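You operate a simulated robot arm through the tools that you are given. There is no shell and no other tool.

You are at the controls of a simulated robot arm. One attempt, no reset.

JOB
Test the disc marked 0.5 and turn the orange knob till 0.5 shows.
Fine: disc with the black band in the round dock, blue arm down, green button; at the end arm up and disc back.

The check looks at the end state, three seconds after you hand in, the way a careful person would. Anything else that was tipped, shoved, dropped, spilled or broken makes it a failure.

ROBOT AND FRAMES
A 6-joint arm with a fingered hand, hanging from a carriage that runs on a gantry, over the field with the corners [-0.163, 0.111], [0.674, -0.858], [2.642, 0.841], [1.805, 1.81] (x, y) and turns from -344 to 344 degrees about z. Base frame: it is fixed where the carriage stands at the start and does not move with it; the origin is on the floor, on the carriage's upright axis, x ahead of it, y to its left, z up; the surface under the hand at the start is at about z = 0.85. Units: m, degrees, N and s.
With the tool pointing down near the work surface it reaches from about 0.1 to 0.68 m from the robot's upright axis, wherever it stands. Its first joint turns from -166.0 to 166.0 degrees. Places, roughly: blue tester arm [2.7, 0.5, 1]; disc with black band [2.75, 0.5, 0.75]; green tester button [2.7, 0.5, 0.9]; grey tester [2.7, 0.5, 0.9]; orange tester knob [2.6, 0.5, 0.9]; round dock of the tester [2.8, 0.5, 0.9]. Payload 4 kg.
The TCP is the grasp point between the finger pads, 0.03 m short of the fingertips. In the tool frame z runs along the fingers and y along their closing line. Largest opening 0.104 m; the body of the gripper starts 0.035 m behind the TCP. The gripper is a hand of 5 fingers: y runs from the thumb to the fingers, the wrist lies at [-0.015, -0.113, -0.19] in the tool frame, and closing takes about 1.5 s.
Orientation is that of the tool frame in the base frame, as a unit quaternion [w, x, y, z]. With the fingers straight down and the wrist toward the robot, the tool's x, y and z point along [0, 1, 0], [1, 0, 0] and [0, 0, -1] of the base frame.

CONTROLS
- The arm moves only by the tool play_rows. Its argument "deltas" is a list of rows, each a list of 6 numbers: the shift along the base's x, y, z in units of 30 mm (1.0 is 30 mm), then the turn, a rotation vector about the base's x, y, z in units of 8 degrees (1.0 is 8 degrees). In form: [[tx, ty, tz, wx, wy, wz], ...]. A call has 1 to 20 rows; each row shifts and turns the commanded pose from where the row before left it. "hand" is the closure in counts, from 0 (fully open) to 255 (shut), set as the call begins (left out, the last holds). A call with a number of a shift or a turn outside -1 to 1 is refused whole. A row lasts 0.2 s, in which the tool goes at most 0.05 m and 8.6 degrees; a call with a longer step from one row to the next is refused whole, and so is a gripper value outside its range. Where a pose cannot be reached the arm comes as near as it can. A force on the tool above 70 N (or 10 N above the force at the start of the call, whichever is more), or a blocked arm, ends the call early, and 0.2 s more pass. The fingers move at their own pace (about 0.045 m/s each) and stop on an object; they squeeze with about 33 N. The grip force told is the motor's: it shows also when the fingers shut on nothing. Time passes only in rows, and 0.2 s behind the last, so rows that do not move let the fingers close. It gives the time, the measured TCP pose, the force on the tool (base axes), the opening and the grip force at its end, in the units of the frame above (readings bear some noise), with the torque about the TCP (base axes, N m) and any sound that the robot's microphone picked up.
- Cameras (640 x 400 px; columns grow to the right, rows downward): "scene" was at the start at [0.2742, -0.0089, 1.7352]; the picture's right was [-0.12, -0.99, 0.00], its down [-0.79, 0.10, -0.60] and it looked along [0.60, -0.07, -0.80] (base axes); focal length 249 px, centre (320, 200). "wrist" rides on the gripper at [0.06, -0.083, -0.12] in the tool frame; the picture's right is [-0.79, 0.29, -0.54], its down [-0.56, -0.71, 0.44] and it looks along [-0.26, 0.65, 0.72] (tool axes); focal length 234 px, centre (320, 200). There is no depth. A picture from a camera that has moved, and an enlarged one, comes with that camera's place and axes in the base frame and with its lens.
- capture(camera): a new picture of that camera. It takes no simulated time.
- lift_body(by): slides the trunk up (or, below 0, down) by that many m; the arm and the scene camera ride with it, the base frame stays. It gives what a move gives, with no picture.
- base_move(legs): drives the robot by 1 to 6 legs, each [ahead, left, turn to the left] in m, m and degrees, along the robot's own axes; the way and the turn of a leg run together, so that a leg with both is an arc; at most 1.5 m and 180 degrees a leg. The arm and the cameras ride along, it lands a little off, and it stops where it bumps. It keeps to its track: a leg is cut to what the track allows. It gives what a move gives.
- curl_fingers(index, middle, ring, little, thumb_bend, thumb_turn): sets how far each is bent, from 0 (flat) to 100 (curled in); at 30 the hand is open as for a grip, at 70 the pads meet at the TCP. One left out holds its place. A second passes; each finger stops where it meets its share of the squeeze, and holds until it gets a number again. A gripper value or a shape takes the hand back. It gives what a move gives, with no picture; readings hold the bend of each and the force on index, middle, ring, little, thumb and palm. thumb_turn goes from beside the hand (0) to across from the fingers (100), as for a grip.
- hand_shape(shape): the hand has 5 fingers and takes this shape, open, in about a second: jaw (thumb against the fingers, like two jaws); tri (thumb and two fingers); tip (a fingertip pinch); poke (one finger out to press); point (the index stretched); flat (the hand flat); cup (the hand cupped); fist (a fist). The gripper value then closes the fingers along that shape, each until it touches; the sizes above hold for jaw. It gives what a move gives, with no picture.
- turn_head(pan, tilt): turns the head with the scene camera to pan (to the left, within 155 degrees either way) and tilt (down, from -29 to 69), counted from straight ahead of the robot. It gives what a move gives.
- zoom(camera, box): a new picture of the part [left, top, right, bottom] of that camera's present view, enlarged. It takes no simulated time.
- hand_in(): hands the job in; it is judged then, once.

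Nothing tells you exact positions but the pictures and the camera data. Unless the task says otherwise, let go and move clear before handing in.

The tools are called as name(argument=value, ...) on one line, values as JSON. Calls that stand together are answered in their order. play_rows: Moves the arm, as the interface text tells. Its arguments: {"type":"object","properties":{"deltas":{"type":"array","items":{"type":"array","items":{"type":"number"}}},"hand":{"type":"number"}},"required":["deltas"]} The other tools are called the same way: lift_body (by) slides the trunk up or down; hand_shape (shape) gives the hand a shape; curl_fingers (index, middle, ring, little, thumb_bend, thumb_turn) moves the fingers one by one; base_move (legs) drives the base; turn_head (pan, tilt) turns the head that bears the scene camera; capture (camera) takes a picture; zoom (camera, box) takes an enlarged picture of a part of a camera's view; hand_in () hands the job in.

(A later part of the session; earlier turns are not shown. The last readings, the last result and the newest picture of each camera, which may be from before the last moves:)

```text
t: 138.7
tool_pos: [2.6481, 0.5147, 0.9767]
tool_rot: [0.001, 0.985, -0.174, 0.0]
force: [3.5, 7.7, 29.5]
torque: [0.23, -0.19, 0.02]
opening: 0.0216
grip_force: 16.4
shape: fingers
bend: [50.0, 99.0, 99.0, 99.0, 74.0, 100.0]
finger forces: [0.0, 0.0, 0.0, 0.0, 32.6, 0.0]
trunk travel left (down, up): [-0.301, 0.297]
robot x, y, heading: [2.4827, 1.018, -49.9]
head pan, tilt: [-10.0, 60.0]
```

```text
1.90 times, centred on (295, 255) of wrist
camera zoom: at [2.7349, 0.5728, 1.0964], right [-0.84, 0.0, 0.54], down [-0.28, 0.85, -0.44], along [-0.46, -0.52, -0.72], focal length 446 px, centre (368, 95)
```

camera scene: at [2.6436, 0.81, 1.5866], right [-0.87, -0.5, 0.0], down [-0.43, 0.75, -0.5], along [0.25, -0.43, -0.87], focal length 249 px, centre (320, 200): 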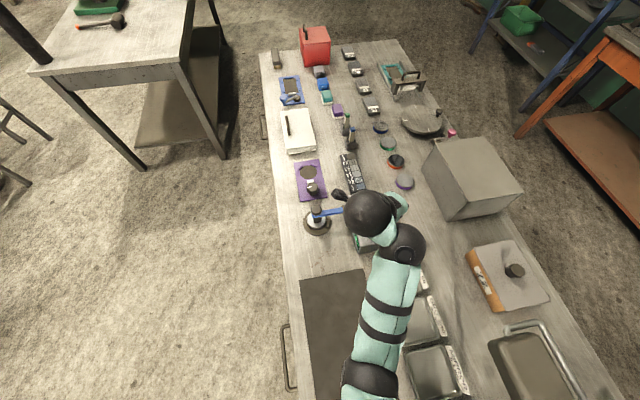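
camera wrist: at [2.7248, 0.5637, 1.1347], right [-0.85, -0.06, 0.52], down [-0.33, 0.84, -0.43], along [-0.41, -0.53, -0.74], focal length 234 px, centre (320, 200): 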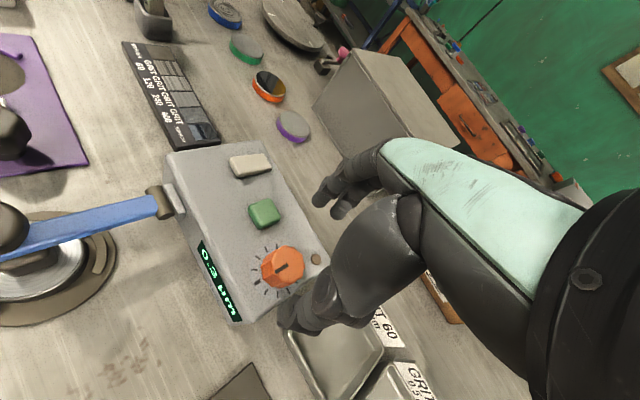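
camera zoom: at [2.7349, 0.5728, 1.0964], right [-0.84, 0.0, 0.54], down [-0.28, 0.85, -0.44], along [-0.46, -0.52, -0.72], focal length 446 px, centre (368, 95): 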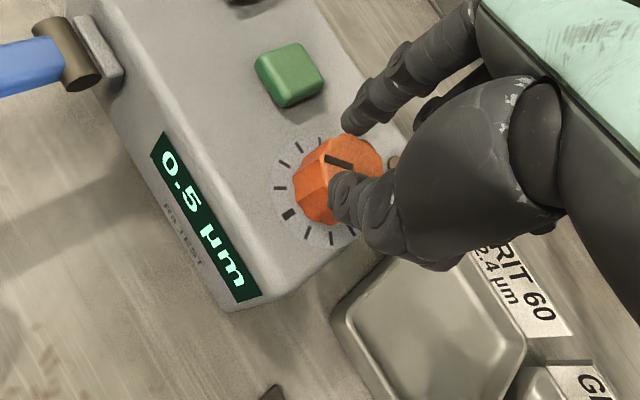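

play_rows(deltas=[[0, 0, 0.2, 0, 0, 0], [0, 0, 0.2, 0, 0, 0], [0, 0, 0.3, 0, 0, 0]])

zoom(camera="wrist", box=[190, 150, 400, 360])

```text
t: 139.5
tool_pos: [2.6475, 0.5175, 0.997]
tool_rot: [-0.002, 0.985, -0.173, -0.001]
force: [0.4, -0.4, -0.4]
torque: [0.02, -0.06, 0.0]
opening: 0.023
grip_force: 0.1
shape: fingers
bend: [50.0, 99.0, 99.0, 99.0, 72.0, 100.0]
finger forces: [0.0, 0.0, 0.0, 0.0, 0.0, 0.0]
trunk travel left (down, up): [-0.301, 0.297]
robot x, y, heading: [2.4826, 1.0198, -50.0]
head pan, tilt: [-10.0, 60.0]
```

```text
1.90 times, centred on (295, 255) of wrist
camera zoom: at [2.7341, 0.5744, 1.1163], right [-0.84, 0.0, 0.54], down [-0.28, 0.86, -0.43], along [-0.46, -0.52, -0.72], focal length 446 px, centre (368, 95)
```

zoom: 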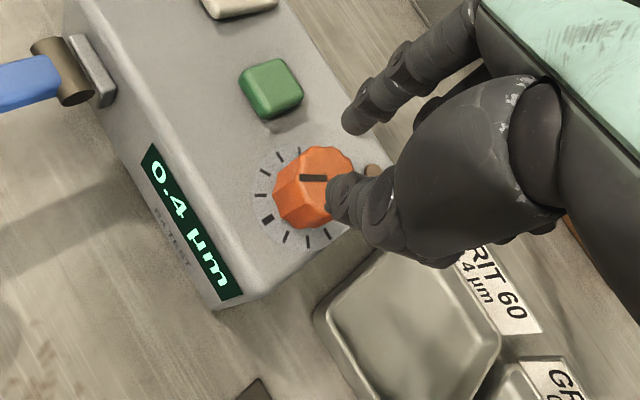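

Back to 0.4: the knob seems to have detents at each tick, so I need a fuller turn per grip. I open above the knob and swing back further to get about 34 degrees of travel.

curl_fingers(thumb_bend=54, index=46)

play_rows(deltas=[[-0.05, 0, 0.2, 0, 0, 1], [-0.05, -0.04, 0.2, 0, 0, 1], [-0.05, -0.04, 0, 0, 0, 1], [-0.02, -0.02, 0, 0, 0, 0.75], [0, 0, 0, 0, 0, 0]])

zoom(camera="wrist", box=[190, 150, 400, 360])

```text
t: 140.5
tool_pos: [2.648, 0.5167, 0.9977]
tool_rot: [0.0, 0.985, -0.174, -0.001]
force: [0.4, 0.2, 1.0]
torque: [-0.01, -0.01, -0.01]
opening: 0.0517
grip_force: 0.0
shape: fingers
bend: [46.0, 99.0, 99.0, 99.0, 54.0, 99.0]
finger forces: [0.1, 0.1, 0.1, 0.0, 0.0, 0.0]
trunk travel left (down, up): [-0.301, 0.297]
robot x, y, heading: [2.4815, 1.0231, -50.1]
head pan, tilt: [-10.0, 60.0]
```

```text
t: 141.7
tool_pos: [2.6415, 0.5138, 1.0086]
tool_rot: [0.002, 0.996, 0.087, 0.0]
force: [0.5, 0.4, -0.3]
torque: [-0.01, -0.01, 0.0]
opening: 0.0519
grip_force: 0.0
shape: fingers
bend: [46.0, 99.0, 99.0, 99.0, 54.0, 99.0]
finger forces: [0.0, 0.1, 0.1, 0.0, 0.1, 0.0]
trunk travel left (down, up): [-0.301, 0.297]
robot x, y, heading: [2.4839, 1.0236, -50.1]
head pan, tilt: [-10.0, 60.0]
```

```text
1.90 times, centred on (295, 255) of wrist
camera zoom: at [2.689, 0.6062, 1.1285], right [-0.73, -0.42, 0.54], down [-0.67, 0.6, -0.44], along [-0.14, -0.68, -0.72], focal length 446 px, centre (368, 95)
```

zoom: 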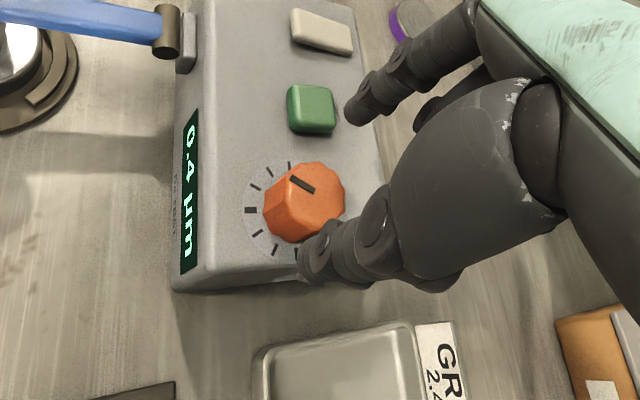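

curl_fingers(thumb_bend=42, index=51)

play_rows(deltas=[[0.037, -0.213, 0, 0, 0, 0], [0, 0, -0.5, 0, 0, 0], [0, 0, -0.3, 0, 0, 0], [0, 0, 0, 0, 0, 0]])

zoom(camera="wrist", box=[190, 150, 400, 360])

```text
t: 142.7
tool_pos: [2.6439, 0.5145, 1.0089]
tool_rot: [-0.001, 0.996, 0.088, 0.0]
force: [0.6, 0.2, 0.3]
torque: [-0.01, 0.0, 0.02]
opening: 0.0614
grip_force: 0.1
shape: fingers
bend: [51.0, 99.0, 99.0, 99.0, 42.0, 97.0]
finger forces: [0.1, 0.0, 0.0, 0.1, 0.1, 0.0]
trunk travel left (down, up): [-0.301, 0.297]
robot x, y, heading: [2.4814, 1.0208, -49.9]
head pan, tilt: [-10.0, 60.0]
```

```text
t: 143.7
tool_pos: [2.6424, 0.5076, 0.9856]
tool_rot: [0.0, 0.996, 0.086, -0.001]
force: [0.1, -0.5, -0.5]
torque: [-0.01, 0.04, 0.02]
opening: 0.0615
grip_force: 0.1
shape: fingers
bend: [51.0, 99.0, 99.0, 99.0, 42.0, 97.0]
finger forces: [0.0, 0.0, 0.1, 0.1, 0.0, 0.0]
trunk travel left (down, up): [-0.301, 0.297]
robot x, y, heading: [2.4801, 1.02, -50.1]
head pan, tilt: [-10.0, 60.0]
```

```text
1.90 times, centred on (295, 255) of wrist
camera zoom: at [2.6883, 0.5994, 1.1053], right [-0.73, -0.42, 0.54], down [-0.67, 0.6, -0.44], along [-0.14, -0.68, -0.72], focal length 446 px, centre (368, 95)
```

zoom: 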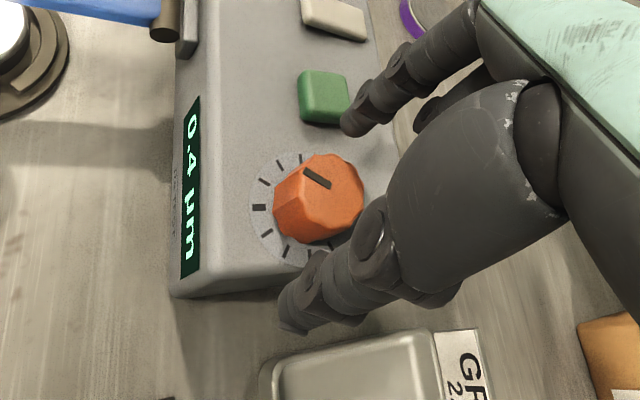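

play_rows(deltas=[[0, 0, -0.35, 0, 0, 0], [0, 0, 0, 0, 0, 0]])

curl_fingers(index=66, thumb_bend=60)

zoom(camera="wrist", box=[190, 150, 400, 360])

```text
t: 144.3
tool_pos: [2.6419, 0.5084, 0.9758]
tool_rot: [0.0, 0.996, 0.087, 0.0]
force: [-1.1, 0.3, -0.1]
torque: [0.01, 0.0, 0.03]
opening: 0.0613
grip_force: 0.0
shape: fingers
bend: [51.0, 99.0, 99.0, 99.0, 42.0, 97.0]
finger forces: [0.0, 0.0, 0.0, 0.0, 0.0, 0.0]
trunk travel left (down, up): [-0.301, 0.297]
robot x, y, heading: [2.4794, 1.0225, -49.8]
head pan, tilt: [-10.0, 60.0]
```

```text
t: 145.3
tool_pos: [2.6429, 0.5078, 0.9768]
tool_rot: [0.002, 0.996, 0.087, 0.0]
force: [2.2, -6.2, -2.5]
torque: [-0.11, -0.06, -0.01]
opening: 0.0288
grip_force: 2.7
shape: fingers
bend: [58.0, 99.0, 99.0, 99.0, 60.0, 99.0]
finger forces: [6.1, 0.1, 0.1, 0.0, 0.1, 0.1]
trunk travel left (down, up): [-0.301, 0.297]
robot x, y, heading: [2.4813, 1.0185, -50.1]
head pan, tilt: [-10.0, 60.0]
```

```text
1.90 times, centred on (295, 255) of wrist
camera zoom: at [2.689, 0.5994, 1.0957], right [-0.73, -0.42, 0.54], down [-0.67, 0.6, -0.44], along [-0.14, -0.68, -0.72], focal length 446 px, centre (368, 95)
```

zoom: 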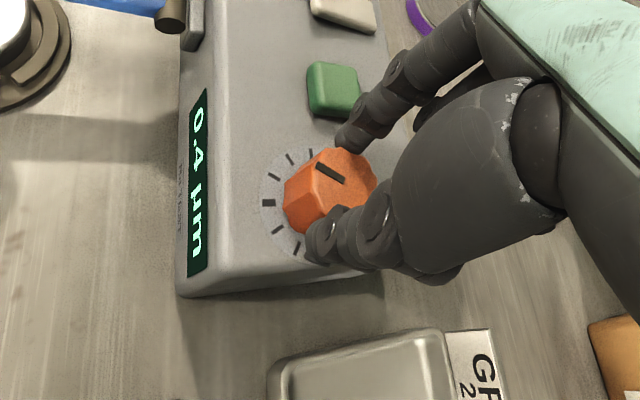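

curl_fingers(thumb_bend=72)

zoom(camera="wrist", box=[190, 150, 400, 360])

```text
t: 146.3
tool_pos: [2.6425, 0.5087, 0.9765]
tool_rot: [0.0, 0.996, 0.087, 0.0]
force: [1.6, 2.0, 0.6]
torque: [0.06, -0.06, -0.01]
opening: 0.0253
grip_force: 6.8
shape: fingers
bend: [58.0, 99.0, 99.0, 99.0, 65.0, 100.0]
finger forces: [6.5, 0.0, 0.0, 0.1, 7.9, 0.1]
trunk travel left (down, up): [-0.301, 0.297]
robot x, y, heading: [2.4829, 1.0235, -49.9]
head pan, tilt: [-10.0, 60.0]
```

```text
1.90 times, centred on (295, 255) of wrist
camera zoom: at [2.6889, 0.6005, 1.0952], right [-0.73, -0.42, 0.54], down [-0.67, 0.6, -0.44], along [-0.14, -0.68, -0.72], focal length 446 px, centre (368, 95)
```

zoom: 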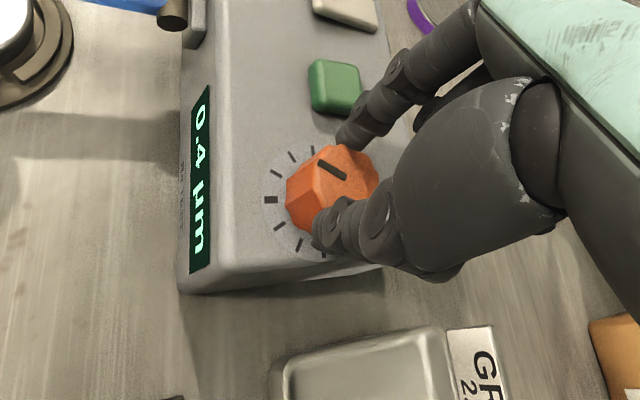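

A clean symmetric pinch now. I turn the knob about 32 degrees clockwise.

play_rows(deltas=[[0.003, 0.0075, 0, 0, 0, -0.5], [0.003, 0.0075, 0, 0, 0, -0.5], [0.003, 0.0075, 0, 0, 0, -0.5], [0.003, 0.0075, 0, 0, 0, -0.5], [0, 0, 0, 0, 0, 0]])

zoom(camera="wrist", box=[190, 150, 400, 360])

```text
t: 147.5
tool_pos: [2.6428, 0.5087, 0.9748]
tool_rot: [0.0, 0.999, -0.053, 0.0]
force: [1.6, 3.3, 6.1]
torque: [0.03, -0.06, 0.03]
opening: 0.0254
grip_force: 8.1
shape: fingers
bend: [58.0, 99.0, 99.0, 99.0, 65.0, 100.0]
finger forces: [6.8, 0.0, 0.1, 0.1, 9.2, 0.0]
trunk travel left (down, up): [-0.301, 0.297]
robot x, y, heading: [2.4827, 1.0185, -50.0]
head pan, tilt: [-10.0, 60.0]
```

```text
1.90 times, centred on (295, 255) of wrist
camera zoom: at [2.7142, 0.585, 1.0941], right [-0.81, -0.2, 0.54], down [-0.48, 0.76, -0.44], along [-0.32, -0.62, -0.72], focal length 446 px, centre (368, 95)
```

zoom: 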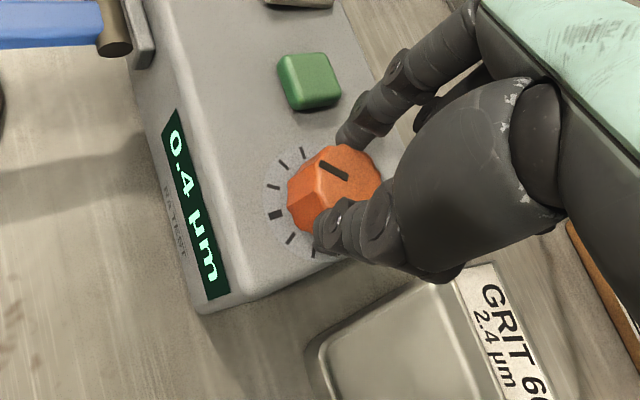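

play_rows(deltas=[[0.003, 0.0075, 0, 0, 0, -0.5], [0.003, 0.0075, 0, 0, 0, -0.5], [0.003, 0.0075, 0, 0, 0, -0.5], [0.003, 0.0075, 0, 0, 0, -0.4], [0, 0, 0, 0, 0, 0]])

zoom(camera="wrist", box=[190, 150, 400, 360])

```text
t: 148.7
tool_pos: [2.6451, 0.5091, 0.9746]
tool_rot: [0.0, 0.983, -0.185, 0.0]
force: [0.5, 1.2, 4.9]
torque: [0.0, -0.03, -0.02]
opening: 0.0255
grip_force: 8.0
shape: fingers
bend: [58.0, 99.0, 99.0, 99.0, 65.0, 100.0]
finger forces: [7.1, 0.0, 0.0, 0.0, 8.4, 0.0]
trunk travel left (down, up): [-0.301, 0.297]
robot x, y, heading: [2.4797, 1.0232, -49.9]
head pan, tilt: [-10.0, 60.0]
```

```text
1.90 times, centred on (295, 255) of wrist
camera zoom: at [2.733, 0.5646, 1.0942], right [-0.84, 0.02, 0.54], down [-0.26, 0.86, -0.44], along [-0.47, -0.51, -0.72], focal length 446 px, centre (368, 95)
```

zoom: 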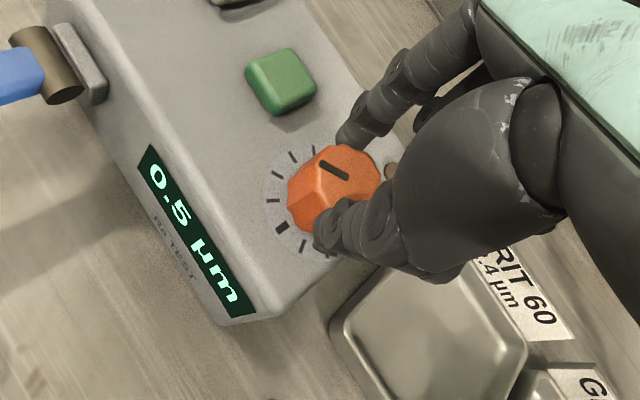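

0.5 shows and the pointer lines up with the second tick. I release both fingers in small steps.

curl_fingers(thumb_bend=61, index=55)

zoom(camera="wrist", box=[190, 150, 400, 360])

```text
t: 149.7
tool_pos: [2.6446, 0.5109, 0.974]
tool_rot: [-0.001, 0.983, -0.185, -0.001]
force: [-0.5, -0.5, 0.1]
torque: [-0.04, -0.02, -0.02]
opening: 0.0309
grip_force: 0.1
shape: fingers
bend: [55.0, 99.0, 99.0, 99.0, 61.0, 100.0]
finger forces: [0.0, 0.0, 0.0, 0.0, 0.1, 0.0]
trunk travel left (down, up): [-0.301, 0.297]
robot x, y, heading: [2.48, 1.0202, -50.1]
head pan, tilt: [-10.0, 60.0]
```

```text
1.90 times, centred on (295, 255) of wrist
camera zoom: at [2.7326, 0.565, 1.0939], right [-0.84, 0.02, 0.54], down [-0.27, 0.86, -0.44], along [-0.47, -0.51, -0.72], focal length 446 px, centre (368, 95)
```

zoom: 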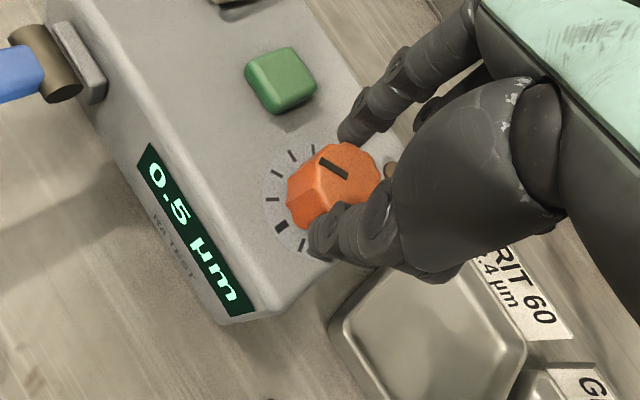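

The knob stays at 0.5 with the fingers off. I open a bit more and lift straight up.

curl_fingers(thumb_bend=50, index=50)

play_rows(deltas=[[0, 0, 0.5, 0, 0, 0], [0, 0, 0.6, 0, 0, 0], [0, 0, 0.6, 0, 0, 0]])

lift_body(by=0.06)

capture(camera="wrist")

zoom(camera="wrist", box=[190, 150, 400, 360])

```text
t: 150.7
tool_pos: [2.6448, 0.5087, 0.9738]
tool_rot: [0.0, 0.983, -0.185, -0.001]
force: [-0.4, 0.2, -0.3]
torque: [0.0, -0.01, 0.01]
opening: 0.0512
grip_force: 0.2
shape: fingers
bend: [50.0, 99.0, 99.0, 99.0, 50.0, 98.0]
finger forces: [0.0, 0.1, 0.0, 0.0, 0.0, 0.0]
trunk travel left (down, up): [-0.301, 0.297]
robot x, y, heading: [2.4787, 1.0227, -50.0]
head pan, tilt: [-10.0, 60.0]
```

```text
t: 151.5
tool_pos: [2.6408, 0.5051, 1.0219]
tool_rot: [0.001, 0.983, -0.182, 0.002]
force: [-0.3, 0.2, 0.9]
torque: [0.0, 0.0, 0.02]
opening: 0.0517
grip_force: 0.0
shape: fingers
bend: [50.0, 99.0, 99.0, 99.0, 50.0, 98.0]
finger forces: [0.1, 0.0, 0.1, 0.0, 0.0, 0.0]
out of reach, approached as far as the arm can: row 3
trunk travel left (down, up): [-0.301, 0.297]
robot x, y, heading: [2.4806, 1.0203, -49.9]
head pan, tilt: [-10.0, 60.0]
```

```text
t: 152.5
tool_pos: [2.6407, 0.5064, 1.083]
tool_rot: [0.0, 0.983, -0.182, 0.003]
force: [0.3, -0.2, -0.3]
torque: [0.0, -0.02, -0.01]
opening: 0.0516
grip_force: 0.1
shape: fingers
bend: [50.0, 99.0, 99.0, 99.0, 50.0, 98.0]
finger forces: [0.0, 0.0, 0.0, 0.0, 0.0, 0.0]
trunk travel left (down, up): [-0.361, 0.237]
robot x, y, heading: [2.4817, 1.0229, -50.3]
head pan, tilt: [-10.0, 60.0]
```

```text
taken
camera wrist: at [2.7287, 0.5625, 1.202], right [-0.84, 0.01, 0.54], down [-0.27, 0.86, -0.44], along [-0.47, -0.51, -0.72], focal length 234 px, centre (320, 200)
```

wrist: 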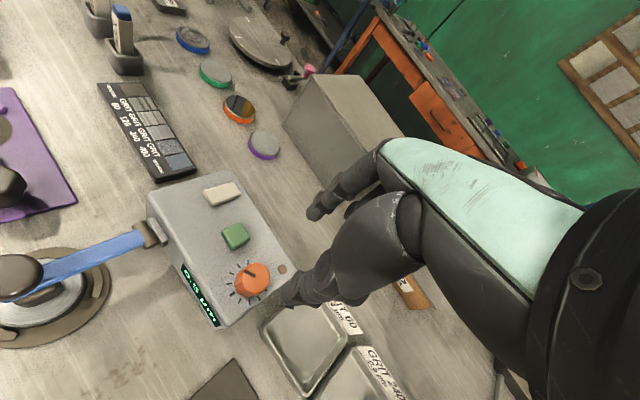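

```text
1.90 times, centred on (295, 255) of wrist
camera zoom: at [2.7287, 0.5625, 1.202], right [-0.84, 0.01, 0.54], down [-0.27, 0.86, -0.44], along [-0.47, -0.51, -0.72], focal length 446 px, centre (368, 95)
```

zoom: 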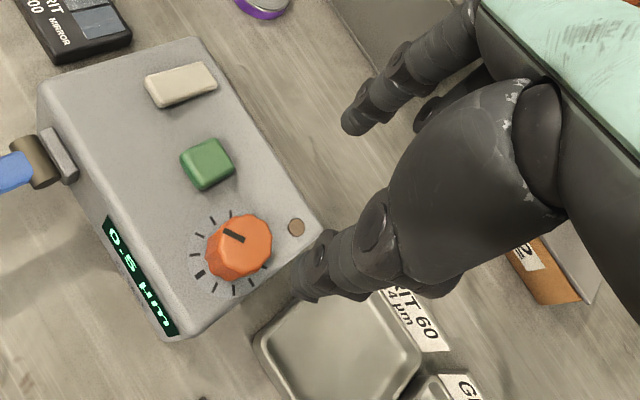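

The reading holds at 0.5. Now for raising the blue arm: I move over its cap, yawing so that thumb and index pinch it along the hinge's direction.

play_rows(deltas=[[0.75, 0.06, 0, 0, 0, 0.95], [0.75, 0.06, 0, 0, 0, 0.95], [0.75, 0.06, 0, 0, 0, 0.95], [0.75, 0.06, 0, 0, 0, 0.95], [0.75, 0.06, 0, 0, 0, 0.95], [0.75, 0.06, 0, 0, 0, 0.95], [0.75, 0.06, 0, 0, 0, 0.95], [0.75, 0.05, 0, 0, 0, 0.95]])

curl_fingers(thumb_bend=44, index=46)

capture(camera="wrist")

zoom(camera="wrist", box=[190, 180, 400, 390])

```text
t: 154.3
tool_pos: [2.8215, 0.5216, 1.0838]
tool_rot: [-0.001, 0.94, 0.341, 0.002]
force: [-0.2, 0.1, -0.8]
torque: [0.0, -0.01, 0.01]
opening: 0.0517
grip_force: 0.2
shape: fingers
bend: [50.0, 99.0, 99.0, 99.0, 50.0, 98.0]
finger forces: [0.0, 0.0, 0.0, 0.0, 0.0, 0.0]
trunk travel left (down, up): [-0.361, 0.237]
robot x, y, heading: [2.479, 1.0172, -50.1]
head pan, tilt: [-10.0, 60.0]
```

```text
t: 155.3
tool_pos: [2.8206, 0.5223, 1.084]
tool_rot: [0.0, 0.94, 0.34, 0.003]
force: [-0.3, 0.1, 0.1]
torque: [0.02, 0.0, 0.04]
opening: 0.0647
grip_force: 0.1
shape: fingers
bend: [46.0, 99.0, 99.0, 99.0, 44.0, 97.0]
finger forces: [0.0, 0.0, 0.0, 0.0, 0.1, 0.0]
trunk travel left (down, up): [-0.361, 0.237]
robot x, y, heading: [2.4793, 1.0212, -50.1]
head pan, tilt: [-10.0, 60.0]
```

```text
taken
camera wrist: at [2.815, 0.6239, 1.2036], right [-0.42, -0.73, 0.54], down [-0.88, 0.19, -0.44], along [0.22, -0.66, -0.72], focal length 234 px, centre (320, 200)
```

wrist: 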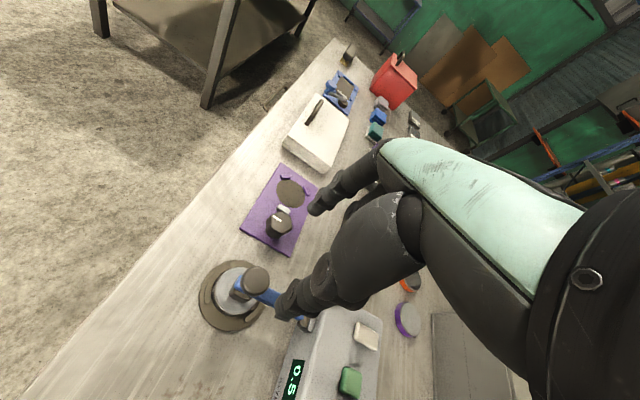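

```text
1.90 times, centred on (295, 285) of wrist
camera zoom: at [2.815, 0.6239, 1.2036], right [-0.42, -0.73, 0.54], down [-0.88, 0.19, -0.44], along [0.22, -0.66, -0.72], focal length 446 px, centre (368, 38)
```

zoom: 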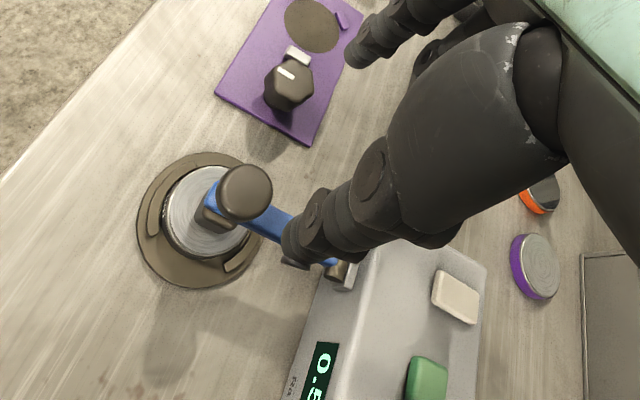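

lift_body(by=-0.07)

play_rows(deltas=[[-0.12, -0.03, -0.4, 0, 0, 0], [0, 0, -0.4, 0, 0, 0], [0, 0, -0.3, 0, 0, 0], [0, 0, 0, 0, 0, 0]])

zoom(camera="wrist", box=[210, 150, 420, 360])

```text
t: 156.4
tool_pos: [2.8211, 0.5223, 1.0137]
tool_rot: [-0.001, 0.94, 0.34, 0.004]
force: [-0.4, 0.0, 0.3]
torque: [0.01, 0.02, -0.02]
opening: 0.0645
grip_force: 0.0
shape: fingers
bend: [46.0, 99.0, 99.0, 99.0, 44.0, 97.0]
finger forces: [0.0, 0.1, 0.0, 0.0, 0.1, 0.1]
trunk travel left (down, up): [-0.291, 0.307]
robot x, y, heading: [2.479, 1.0178, -50.0]
head pan, tilt: [-10.0, 60.0]
```

```text
t: 157.4
tool_pos: [2.8169, 0.5223, 0.9986]
tool_rot: [-0.002, 0.94, 0.34, 0.002]
force: [0.6, -0.3, -0.2]
torque: [0.01, 0.02, 0.0]
opening: 0.0645
grip_force: 0.1
shape: fingers
bend: [46.0, 99.0, 99.0, 99.0, 44.0, 97.0]
finger forces: [0.0, 0.1, 0.0, 0.0, 0.0, 0.0]
out of reach, approached as far as the arm can: row 2, 3
trunk travel left (down, up): [-0.291, 0.307]
robot x, y, heading: [2.485, 1.0233, -49.9]
head pan, tilt: [-10.0, 60.0]
```

```text
1.90 times, centred on (315, 255) of wrist
camera zoom: at [2.8123, 0.6245, 1.1173], right [-0.42, -0.73, 0.54], down [-0.88, 0.19, -0.44], along [0.22, -0.66, -0.72], focal length 446 px, centre (330, 95)
```

zoom: 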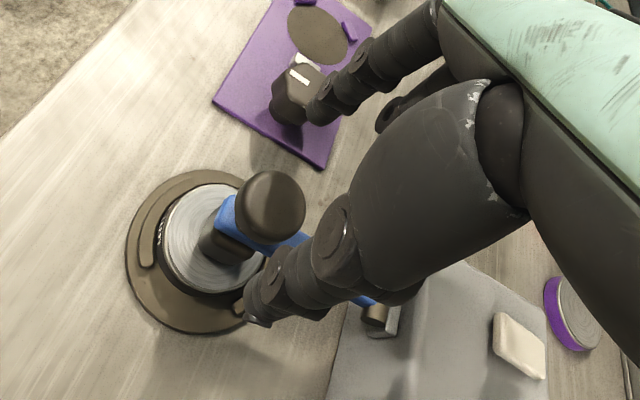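

play_rows(deltas=[[0, 0, 0.7, 0, 0, 0], [0, 0, 0.7, 0, 0, 0], [0, 0, 0, 0, 0, 0]])

lift_body(by=-0.07)

zoom(camera="wrist", box=[210, 150, 420, 360])

```text
t: 158.2
tool_pos: [2.8183, 0.5238, 1.0395]
tool_rot: [-0.001, 0.94, 0.34, 0.002]
force: [0.1, 0.4, -0.2]
torque: [-0.02, 0.02, -0.02]
opening: 0.0648
grip_force: 0.0
shape: fingers
bend: [46.0, 99.0, 99.0, 99.0, 44.0, 97.0]
finger forces: [0.0, 0.0, 0.0, 0.1, 0.0, 0.0]
trunk travel left (down, up): [-0.291, 0.307]
robot x, y, heading: [2.4805, 1.0218, -50.2]
head pan, tilt: [-10.0, 60.0]
```

```text
t: 159.2
tool_pos: [2.8182, 0.5239, 0.9684]
tool_rot: [0.0, 0.94, 0.341, 0.002]
force: [0.1, 0.7, 0.6]
torque: [-0.03, -0.02, 0.01]
opening: 0.0649
grip_force: 0.2
shape: fingers
bend: [46.0, 99.0, 99.0, 99.0, 44.0, 97.0]
finger forces: [0.0, 0.0, 0.0, 0.0, 0.0, 0.0]
trunk travel left (down, up): [-0.221, 0.377]
robot x, y, heading: [2.4788, 1.0195, -49.8]
head pan, tilt: [-10.0, 60.0]
```

```text
1.90 times, centred on (315, 255) of wrist
camera zoom: at [2.8121, 0.6253, 1.0887], right [-0.42, -0.73, 0.54], down [-0.88, 0.19, -0.44], along [0.22, -0.66, -0.72], focal length 446 px, centre (330, 95)
```

zoom: 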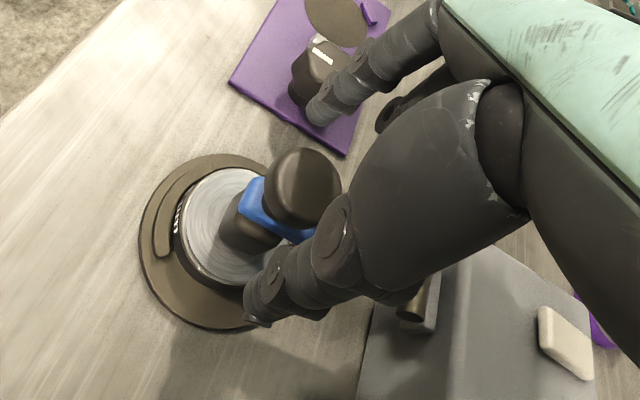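

play_rows(deltas=[[0, 0.07, -0.2, 0, 0, 0], [0, 0, 0, 0, 0, 0]])

curl_fingers(index=70, thumb_bend=74)

zoom(camera="wrist", box=[210, 150, 420, 360])

```text
t: 159.8
tool_pos: [2.8186, 0.5267, 0.965]
tool_rot: [0.0, 0.94, 0.34, 0.002]
force: [-0.1, -1.1, -0.3]
torque: [0.01, 0.01, 0.03]
opening: 0.0647
grip_force: 0.1
shape: fingers
bend: [46.0, 99.0, 99.0, 99.0, 44.0, 97.0]
finger forces: [0.0, 0.1, 0.1, 0.0, 0.0, 0.1]
trunk travel left (down, up): [-0.221, 0.377]
robot x, y, heading: [2.4806, 1.0176, -50.0]
head pan, tilt: [-10.0, 60.0]
```

```text
t: 160.8
tool_pos: [2.8187, 0.5266, 0.9647]
tool_rot: [-0.001, 0.94, 0.34, 0.002]
force: [3.1, -0.3, 0.0]
torque: [-0.04, -0.08, 0.02]
opening: 0.023
grip_force: 8.9
shape: fingers
bend: [57.0, 99.0, 99.0, 99.0, 67.0, 100.0]
finger forces: [9.8, 0.0, 0.1, 0.0, 7.7, 0.0]
trunk travel left (down, up): [-0.221, 0.377]
robot x, y, heading: [2.4812, 1.0186, -50.1]
head pan, tilt: [-10.0, 60.0]
```

```text
1.90 times, centred on (315, 255) of wrist
camera zoom: at [2.8126, 0.6279, 1.0838], right [-0.42, -0.73, 0.54], down [-0.88, 0.19, -0.44], along [0.22, -0.66, -0.72], focal length 446 px, centre (330, 95)
```

zoom: 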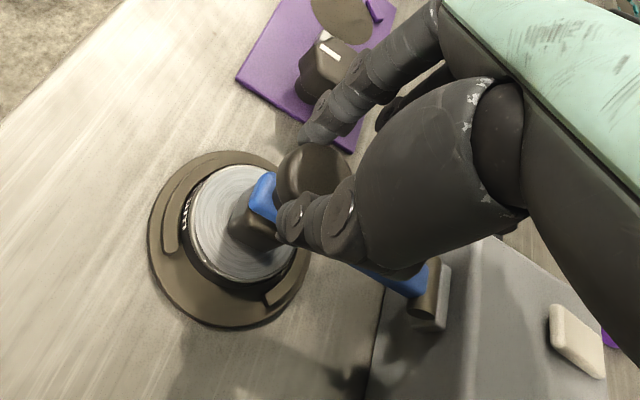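

Cap pinched. I lift it along the hinge's arc, a bit at a time.

play_rows(deltas=[[-0.095, -0.082, 0.28, 0, 0, 0], [-0.095, -0.082, 0.28, 0, 0, 0], [-0.174, -0.15, 0.3, 0, 0, 0], [-0.174, -0.15, 0.3, 0, 0, 0], [0, 0, 0, 0, 0, 0]])

zoom(camera="wrist", box=[210, 150, 420, 360])

```text
t: 162.1
tool_pos: [2.8034, 0.5123, 0.9976]
tool_rot: [0.0, 0.94, 0.34, 0.002]
force: [5.8, 4.0, 3.9]
torque: [0.02, -0.27, 0.12]
opening: 0.0233
grip_force: 10.3
shape: fingers
bend: [57.0, 99.0, 99.0, 99.0, 67.0, 100.0]
finger forces: [12.7, 0.0, 0.0, 0.0, 8.3, 0.0]
trunk travel left (down, up): [-0.221, 0.377]
robot x, y, heading: [2.4848, 1.022, -49.9]
head pan, tilt: [-10.0, 60.0]
```

```text
1.90 times, centred on (315, 255) of wrist
camera zoom: at [2.7974, 0.6143, 1.1177], right [-0.42, -0.73, 0.54], down [-0.88, 0.19, -0.44], along [0.22, -0.66, -0.72], focal length 446 px, centre (330, 95)
```

zoom: 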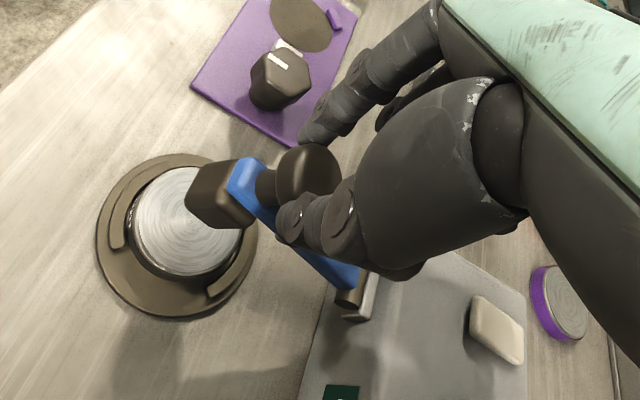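

Working well: the arm is rising with the cap. I continue along the arc.

play_rows(deltas=[[-0.227, -0.196, 0.23, 0, 0, 0], [-0.227, -0.196, 0.23, 0, 0, 0], [-0.265, -0.228, 0.145, 0, 0, 0], [-0.265, -0.228, 0.145, 0, 0, 0], [0, 0, 0, 0, 0, 0]])

zoom(camera="wrist", box=[210, 150, 420, 360])

```text
t: 163.2
tool_pos: [2.7756, 0.4872, 1.0216]
tool_rot: [0.0, 0.94, 0.341, 0.003]
force: [4.0, 2.2, 10.5]
torque: [0.04, -0.31, 0.01]
opening: 0.0241
grip_force: 11.6
shape: fingers
bend: [57.0, 99.0, 99.0, 99.0, 67.0, 99.0]
finger forces: [13.0, 0.1, 0.0, 0.0, 10.1, 0.1]
trunk travel left (down, up): [-0.221, 0.377]
robot x, y, heading: [2.4817, 1.0204, -49.8]
head pan, tilt: [-10.0, 60.0]
```

```text
1.90 times, centred on (315, 255) of wrist
camera zoom: at [2.7684, 0.589, 1.1415], right [-0.42, -0.73, 0.54], down [-0.88, 0.19, -0.44], along [0.22, -0.66, -0.72], focal length 446 px, centre (330, 95)
```

zoom: 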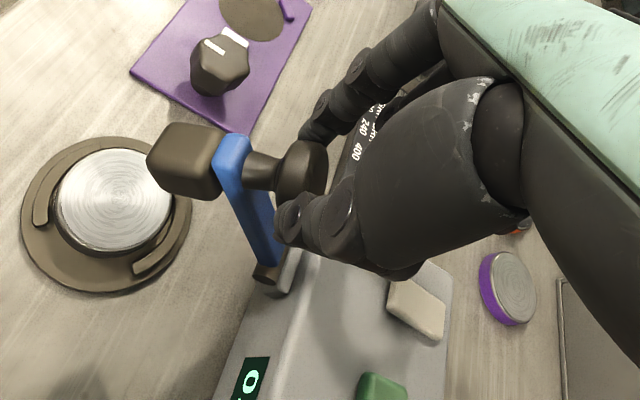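

play_rows(deltas=[[-0.284, -0.245, 0.05, 0, 0, 0], [-0.284, -0.245, 0.05, 0, 0, 0], [-0.284, -0.245, -0.03, 0, 0, 0], [0, 0, 0, 0, 0, 0]])

zoom(camera="wrist", box=[210, 150, 420, 360])

capture(camera="scene")

```text
t: 164.2
tool_pos: [2.7466, 0.4624, 1.0228]
tool_rot: [0.001, 0.941, 0.34, 0.001]
force: [1.2, -2.4, 15.1]
torque: [0.01, -0.17, -0.12]
opening: 0.0253
grip_force: 12.0
shape: fingers
bend: [56.0, 99.0, 99.0, 99.0, 67.0, 99.0]
finger forces: [12.2, 0.0, 0.0, 0.1, 12.2, 0.0]
trunk travel left (down, up): [-0.221, 0.377]
robot x, y, heading: [2.481, 1.0205, -50.0]
head pan, tilt: [-10.0, 60.0]
```

```text
1.90 times, centred on (315, 255) of wrist
camera zoom: at [2.7402, 0.5649, 1.143], right [-0.42, -0.73, 0.54], down [-0.88, 0.19, -0.44], along [0.22, -0.66, -0.72], focal length 446 px, centre (330, 95)
```

zoom: 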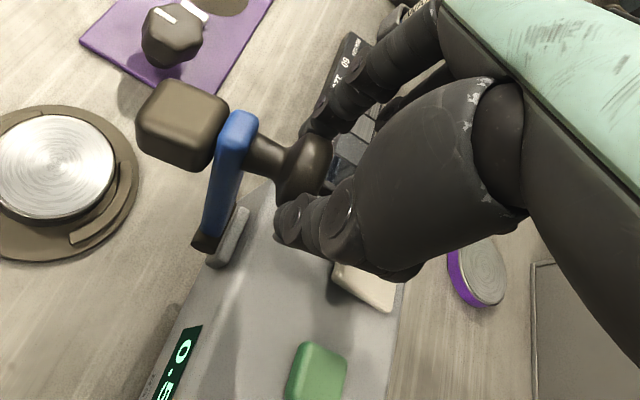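

```text
taken
camera scene: at [2.644, 0.8089, 1.497], right [-0.87, -0.5, 0.0], down [-0.43, 0.75, -0.5], along [0.25, -0.43, -0.87], focal length 249 px, centre (320, 200)
```

scene: 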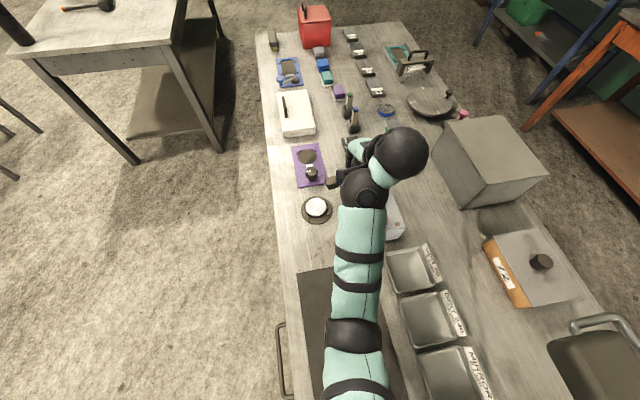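

zoom(camera="scene", box=[290, 110, 450, 230])

```text
3.33 times, centred on (370, 170) of scene
camera zoom: at [2.644, 0.8089, 1.497], right [-0.87, -0.5, 0.0], down [-0.43, 0.75, -0.5], along [0.25, -0.43, -0.87], focal length 830 px, centre (153, 300)
```

zoom: 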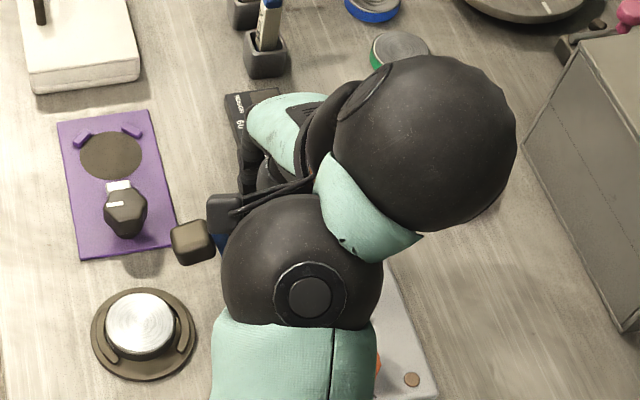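

The hand's camera stalk is close to the arm's own joint again, so I stop pulling, let go of the cap (the hinge holds by friction) and go up to reposition for a push.

curl_fingers(index=50, thumb_bend=48)

play_rows(deltas=[[0, 0, 0.6, 0, 0, 0], [0, 0, 0.7, 0, 0, 0], [0, 0, 0.7, 0, 0, 0]])

zoom(camera="wrist", box=[180, 150, 420, 390])

```text
t: 165.2
tool_pos: [2.7458, 0.4656, 1.0224]
tool_rot: [-0.001, 0.94, 0.34, 0.002]
force: [0.6, 0.0, 0.0]
torque: [-0.01, 0.02, 0.02]
opening: 0.0542
grip_force: 0.1
shape: fingers
bend: [50.0, 99.0, 99.0, 99.0, 48.0, 98.0]
finger forces: [0.0, 0.0, 0.1, 0.1, 0.1, 0.0]
trunk travel left (down, up): [-0.221, 0.377]
robot x, y, heading: [2.4796, 1.02, -50.1]
head pan, tilt: [-10.0, 60.0]
```

```text
t: 166.1
tool_pos: [2.7467, 0.4652, 1.0801]
tool_rot: [-0.001, 0.94, 0.34, 0.002]
force: [-0.7, -0.4, 0.5]
torque: [-0.04, -0.01, -0.02]
opening: 0.0542
grip_force: 0.1
shape: fingers
bend: [50.0, 99.0, 99.0, 99.0, 48.0, 98.0]
finger forces: [0.0, 0.1, 0.0, 0.1, 0.0, 0.1]
trunk travel left (down, up): [-0.221, 0.377]
robot x, y, heading: [2.4789, 1.0186, -50.1]
head pan, tilt: [-10.0, 60.0]
```

```text
1.67 times, centred on (300, 270) of wrist
camera zoom: at [2.7407, 0.5677, 1.2013], right [-0.42, -0.73, 0.54], down [-0.88, 0.19, -0.44], along [0.22, -0.66, -0.72], focal length 390 px, centre (353, 83)
```

zoom: 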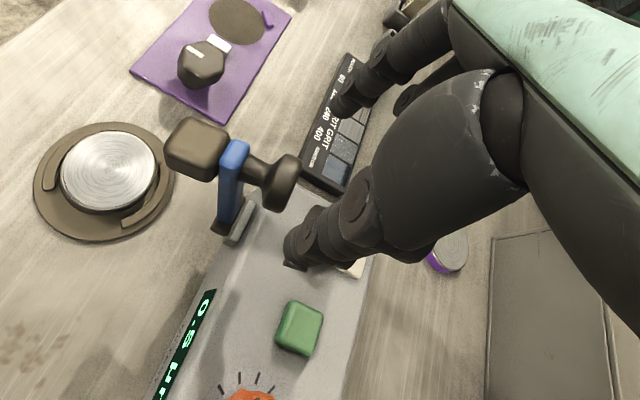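

play_rows(deltas=[[0.75, 0.53, 0, 0, 0, -0.7], [0.75, 0.53, 0, 0, 0, -0.7], [0.75, 0.55, 0, 0, 0, -0.6], [0.77, 0.55, 0, 0, 0, 0], [0, 0, 0, 0, 0, 0]])

hand_shape(shape="poke")

zoom(camera="wrist", box=[180, 150, 420, 390])

```text
t: 167.2
tool_pos: [2.8376, 0.5306, 1.082]
tool_rot: [0.0, 0.979, 0.206, 0.003]
force: [-0.7, -0.1, 0.5]
torque: [0.02, 0.0, 0.01]
opening: 0.0541
grip_force: 0.0
shape: fingers
bend: [50.0, 99.0, 99.0, 99.0, 48.0, 98.0]
finger forces: [0.1, 0.0, 0.0, 0.0, 0.0, 0.0]
trunk travel left (down, up): [-0.221, 0.377]
robot x, y, heading: [2.4845, 1.0214, -50.0]
head pan, tilt: [-10.0, 60.0]
```

```text
t: 168.2
tool_pos: [2.8376, 0.5306, 1.0817]
tool_rot: [-0.001, 0.979, 0.206, 0.002]
force: [0.1, 0.8, -0.3]
torque: [0.01, -0.05, 0.03]
opening: 0.0
grip_force: 0.0
shape: poke
bend: [70.0, 70.0, 99.0, 99.0, 100.0, 100.0]
finger forces: [0.0, 0.0, 0.0, 0.0, 0.1, 0.0]
trunk travel left (down, up): [-0.221, 0.377]
robot x, y, heading: [2.4806, 1.0241, -49.9]
head pan, tilt: [-10.0, 60.0]
```

```text
1.67 times, centred on (300, 270) of wrist
camera zoom: at [2.8598, 0.6304, 1.2017], right [-0.61, -0.58, 0.54], down [-0.79, 0.42, -0.44], along [0.03, -0.69, -0.72], focal length 390 px, centre (353, 83)
```

zoom: 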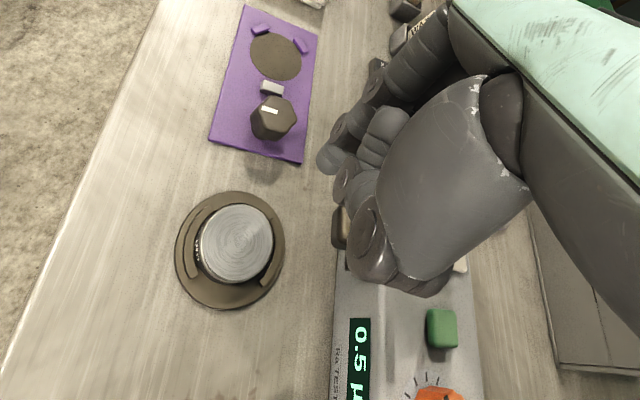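

play_rows(deltas=[[0.3, 0.26, 0, 0, 0, 0], [0, 0, -0.7, 0, 0, 0], [0, 0, -0.7, 0, 0, 0], [0, 0, -0.7, 0, 0, 0], [0, 0, -0.4, 0, 0, 0], [0, 0, 0, 0, 0, 0]])

zoom(camera="wrist", box=[180, 150, 420, 390])

zoom(camera="scene", box=[270, 130, 430, 250])

```text
t: 169.6
tool_pos: [2.8446, 0.5392, 1.008]
tool_rot: [0.0, 0.979, 0.206, 0.003]
force: [0.2, 0.3, 0.6]
torque: [0.01, 0.0, 0.0]
opening: 0.0
grip_force: 0.1
shape: poke
bend: [70.0, 70.0, 99.0, 99.0, 100.0, 100.0]
finger forces: [0.0, 0.0, 0.1, 0.0, 0.0, 0.0]
trunk travel left (down, up): [-0.221, 0.377]
robot x, y, heading: [2.48, 1.0199, -49.9]
head pan, tilt: [-10.0, 60.0]
```

```text
1.67 times, centred on (300, 270) of wrist
camera zoom: at [2.8671, 0.639, 1.128], right [-0.61, -0.58, 0.54], down [-0.79, 0.42, -0.44], along [0.03, -0.69, -0.72], focal length 390 px, centre (353, 83)
```

zoom: 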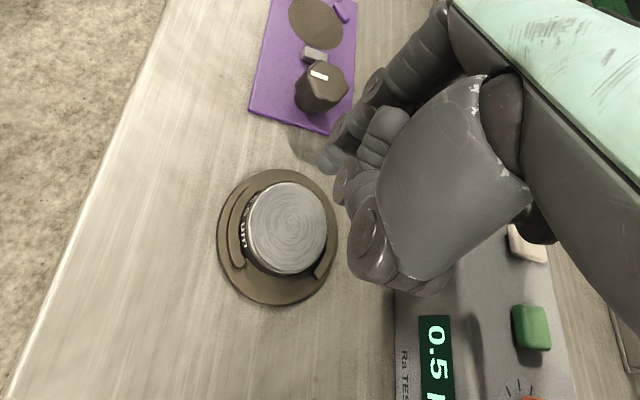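

```text
3.33 times, centred on (350, 190) of scene
camera zoom: at [2.6436, 0.8099, 1.4967], right [-0.87, -0.5, 0.0], down [-0.43, 0.75, -0.5], along [0.25, -0.43, -0.87], focal length 830 px, centre (220, 233)
```

zoom: 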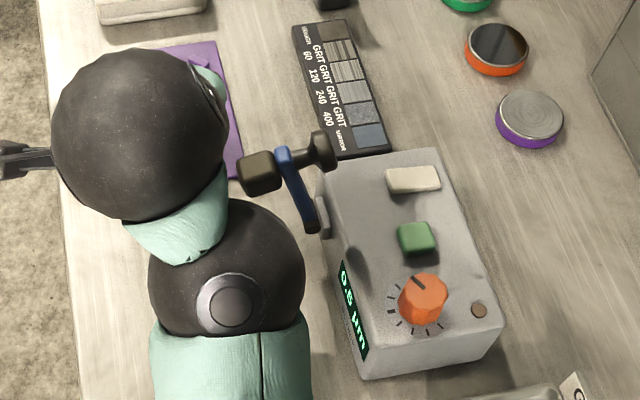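

play_rows(deltas=[[-0.3, -0.26, 0, 0, 0, 0], [-0.3, -0.26, 0, 0, 0, 0], [-0.3, -0.26, 0, 0, 0, 0], [-0.3, -0.26, 0, 0, 0, 0]])

zoom(camera="scene", box=[270, 130, 430, 250])

```text
t: 170.6
tool_pos: [2.8106, 0.5048, 1.0067]
tool_rot: [-0.001, 0.978, 0.206, 0.003]
force: [1.3, 0.1, 0.4]
torque: [0.01, 0.0, 0.03]
opening: 0.0001
grip_force: 0.0
shape: poke
bend: [70.0, 70.0, 99.0, 99.0, 100.0, 100.0]
finger forces: [0.0, 1.3, 0.1, 0.0, 0.1, 0.0]
trunk travel left (down, up): [-0.221, 0.377]
robot x, y, heading: [2.4791, 1.0221, -49.9]
head pan, tilt: [-10.0, 60.0]
```

```text
3.33 times, centred on (350, 190) of scene
camera zoom: at [2.6434, 0.8098, 1.4966], right [-0.87, -0.5, 0.0], down [-0.43, 0.75, -0.5], along [0.25, -0.43, -0.87], focal length 830 px, centre (220, 233)
```

zoom: 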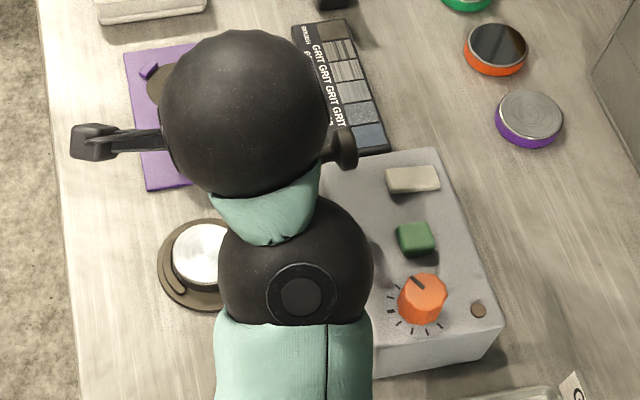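

play_rows(deltas=[[-0.3, -0.26, 0, 0, 0, 0], [-0.3, -0.26, 0, 0, 0, 0], [-0.2, -0.17, 0, 0, 0, 0], [0, 0, 0, 0, 0, 0]])

zoom(camera="scene", box=[270, 130, 430, 250])

capture(camera="wrist")

```text
t: 171.6
tool_pos: [2.7854, 0.4829, 1.0074]
tool_rot: [-0.001, 0.978, 0.206, 0.003]
force: [0.9, 0.3, 0.2]
torque: [0.02, 0.01, -0.01]
opening: 0.0
grip_force: 0.0
shape: poke
bend: [70.0, 70.0, 99.0, 99.0, 100.0, 100.0]
finger forces: [0.1, 0.0, 0.0, 0.0, 0.0, 0.0]
trunk travel left (down, up): [-0.221, 0.377]
robot x, y, heading: [2.4803, 1.0174, -50.2]
head pan, tilt: [-10.0, 60.0]
```

```text
3.33 times, centred on (350, 190) of scene
camera zoom: at [2.6436, 0.8099, 1.4966], right [-0.87, -0.5, 0.0], down [-0.43, 0.75, -0.5], along [0.25, -0.43, -0.87], focal length 830 px, centre (220, 233)
```

zoom: 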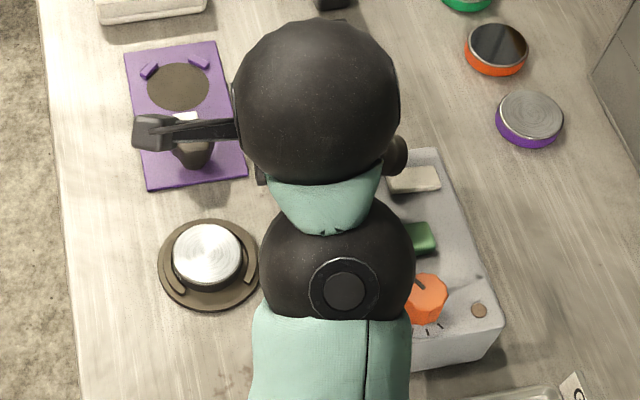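

```text
taken
camera wrist: at [2.8078, 0.5839, 1.1276], right [-0.61, -0.58, 0.54], down [-0.79, 0.42, -0.44], along [0.03, -0.69, -0.72], focal length 234 px, centre (320, 200)
```

wrist: 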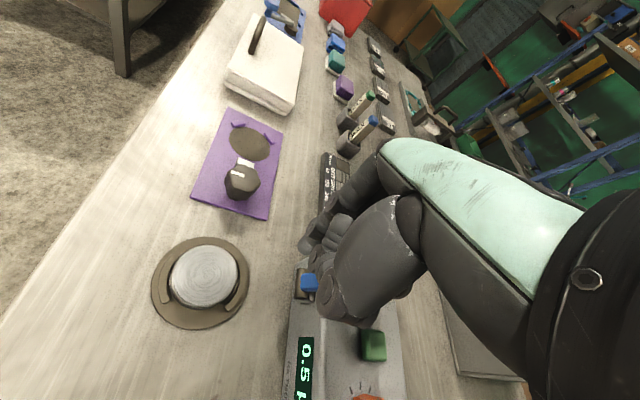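

The cap is back where it stood at the start, so the arm is up. I back the finger away and rise, then check.

play_rows(deltas=[[0.4, 0.35, 0, 0, 0, 0], [0.5, 0.43, 0.2, 0, 0, 0], [0.6, 0.5, 0.6, 0, 0, 0], [0.3, 0.3, 0.9, 0, 0, 0], [0, 0, 0, 0, 0, 0]])

zoom(camera="scene", box=[270, 130, 430, 250])

capture(camera="wrist")

```text
t: 172.8
tool_pos: [2.8406, 0.5319, 1.0576]
tool_rot: [-0.001, 0.978, 0.206, 0.002]
force: [0.5, 0.0, -0.1]
torque: [-0.01, -0.02, 0.01]
opening: 0.0002
grip_force: 0.1
shape: poke
bend: [70.0, 70.0, 99.0, 99.0, 100.0, 100.0]
finger forces: [0.0, 0.1, 0.0, 0.1, 0.1, 0.0]
trunk travel left (down, up): [-0.221, 0.377]
robot x, y, heading: [2.48, 1.0209, -49.8]
head pan, tilt: [-10.0, 60.0]
```

```text
3.33 times, centred on (350, 190) of scene
camera zoom: at [2.6436, 0.8099, 1.4967], right [-0.87, -0.5, 0.0], down [-0.43, 0.75, -0.5], along [0.25, -0.43, -0.87], focal length 830 px, centre (220, 233)
```

zoom: 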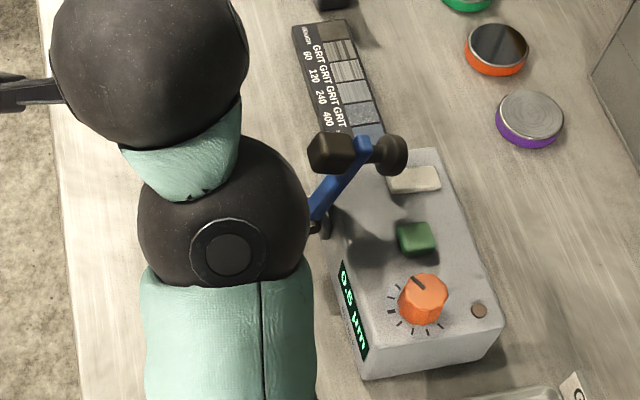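

```text
taken
camera wrist: at [2.8621, 0.6311, 1.1772], right [-0.61, -0.58, 0.54], down [-0.79, 0.42, -0.44], along [0.03, -0.69, -0.72], focal length 234 px, centre (320, 200)
```

wrist: 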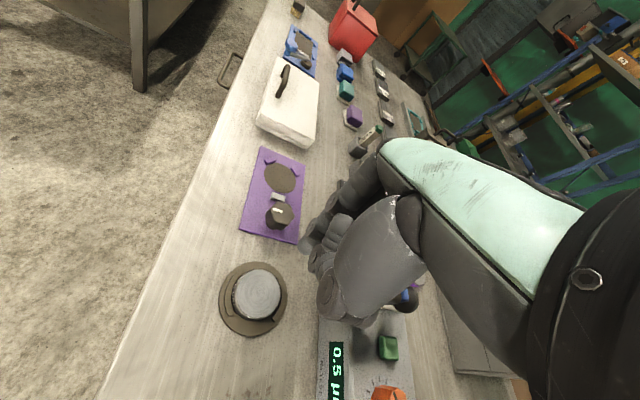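

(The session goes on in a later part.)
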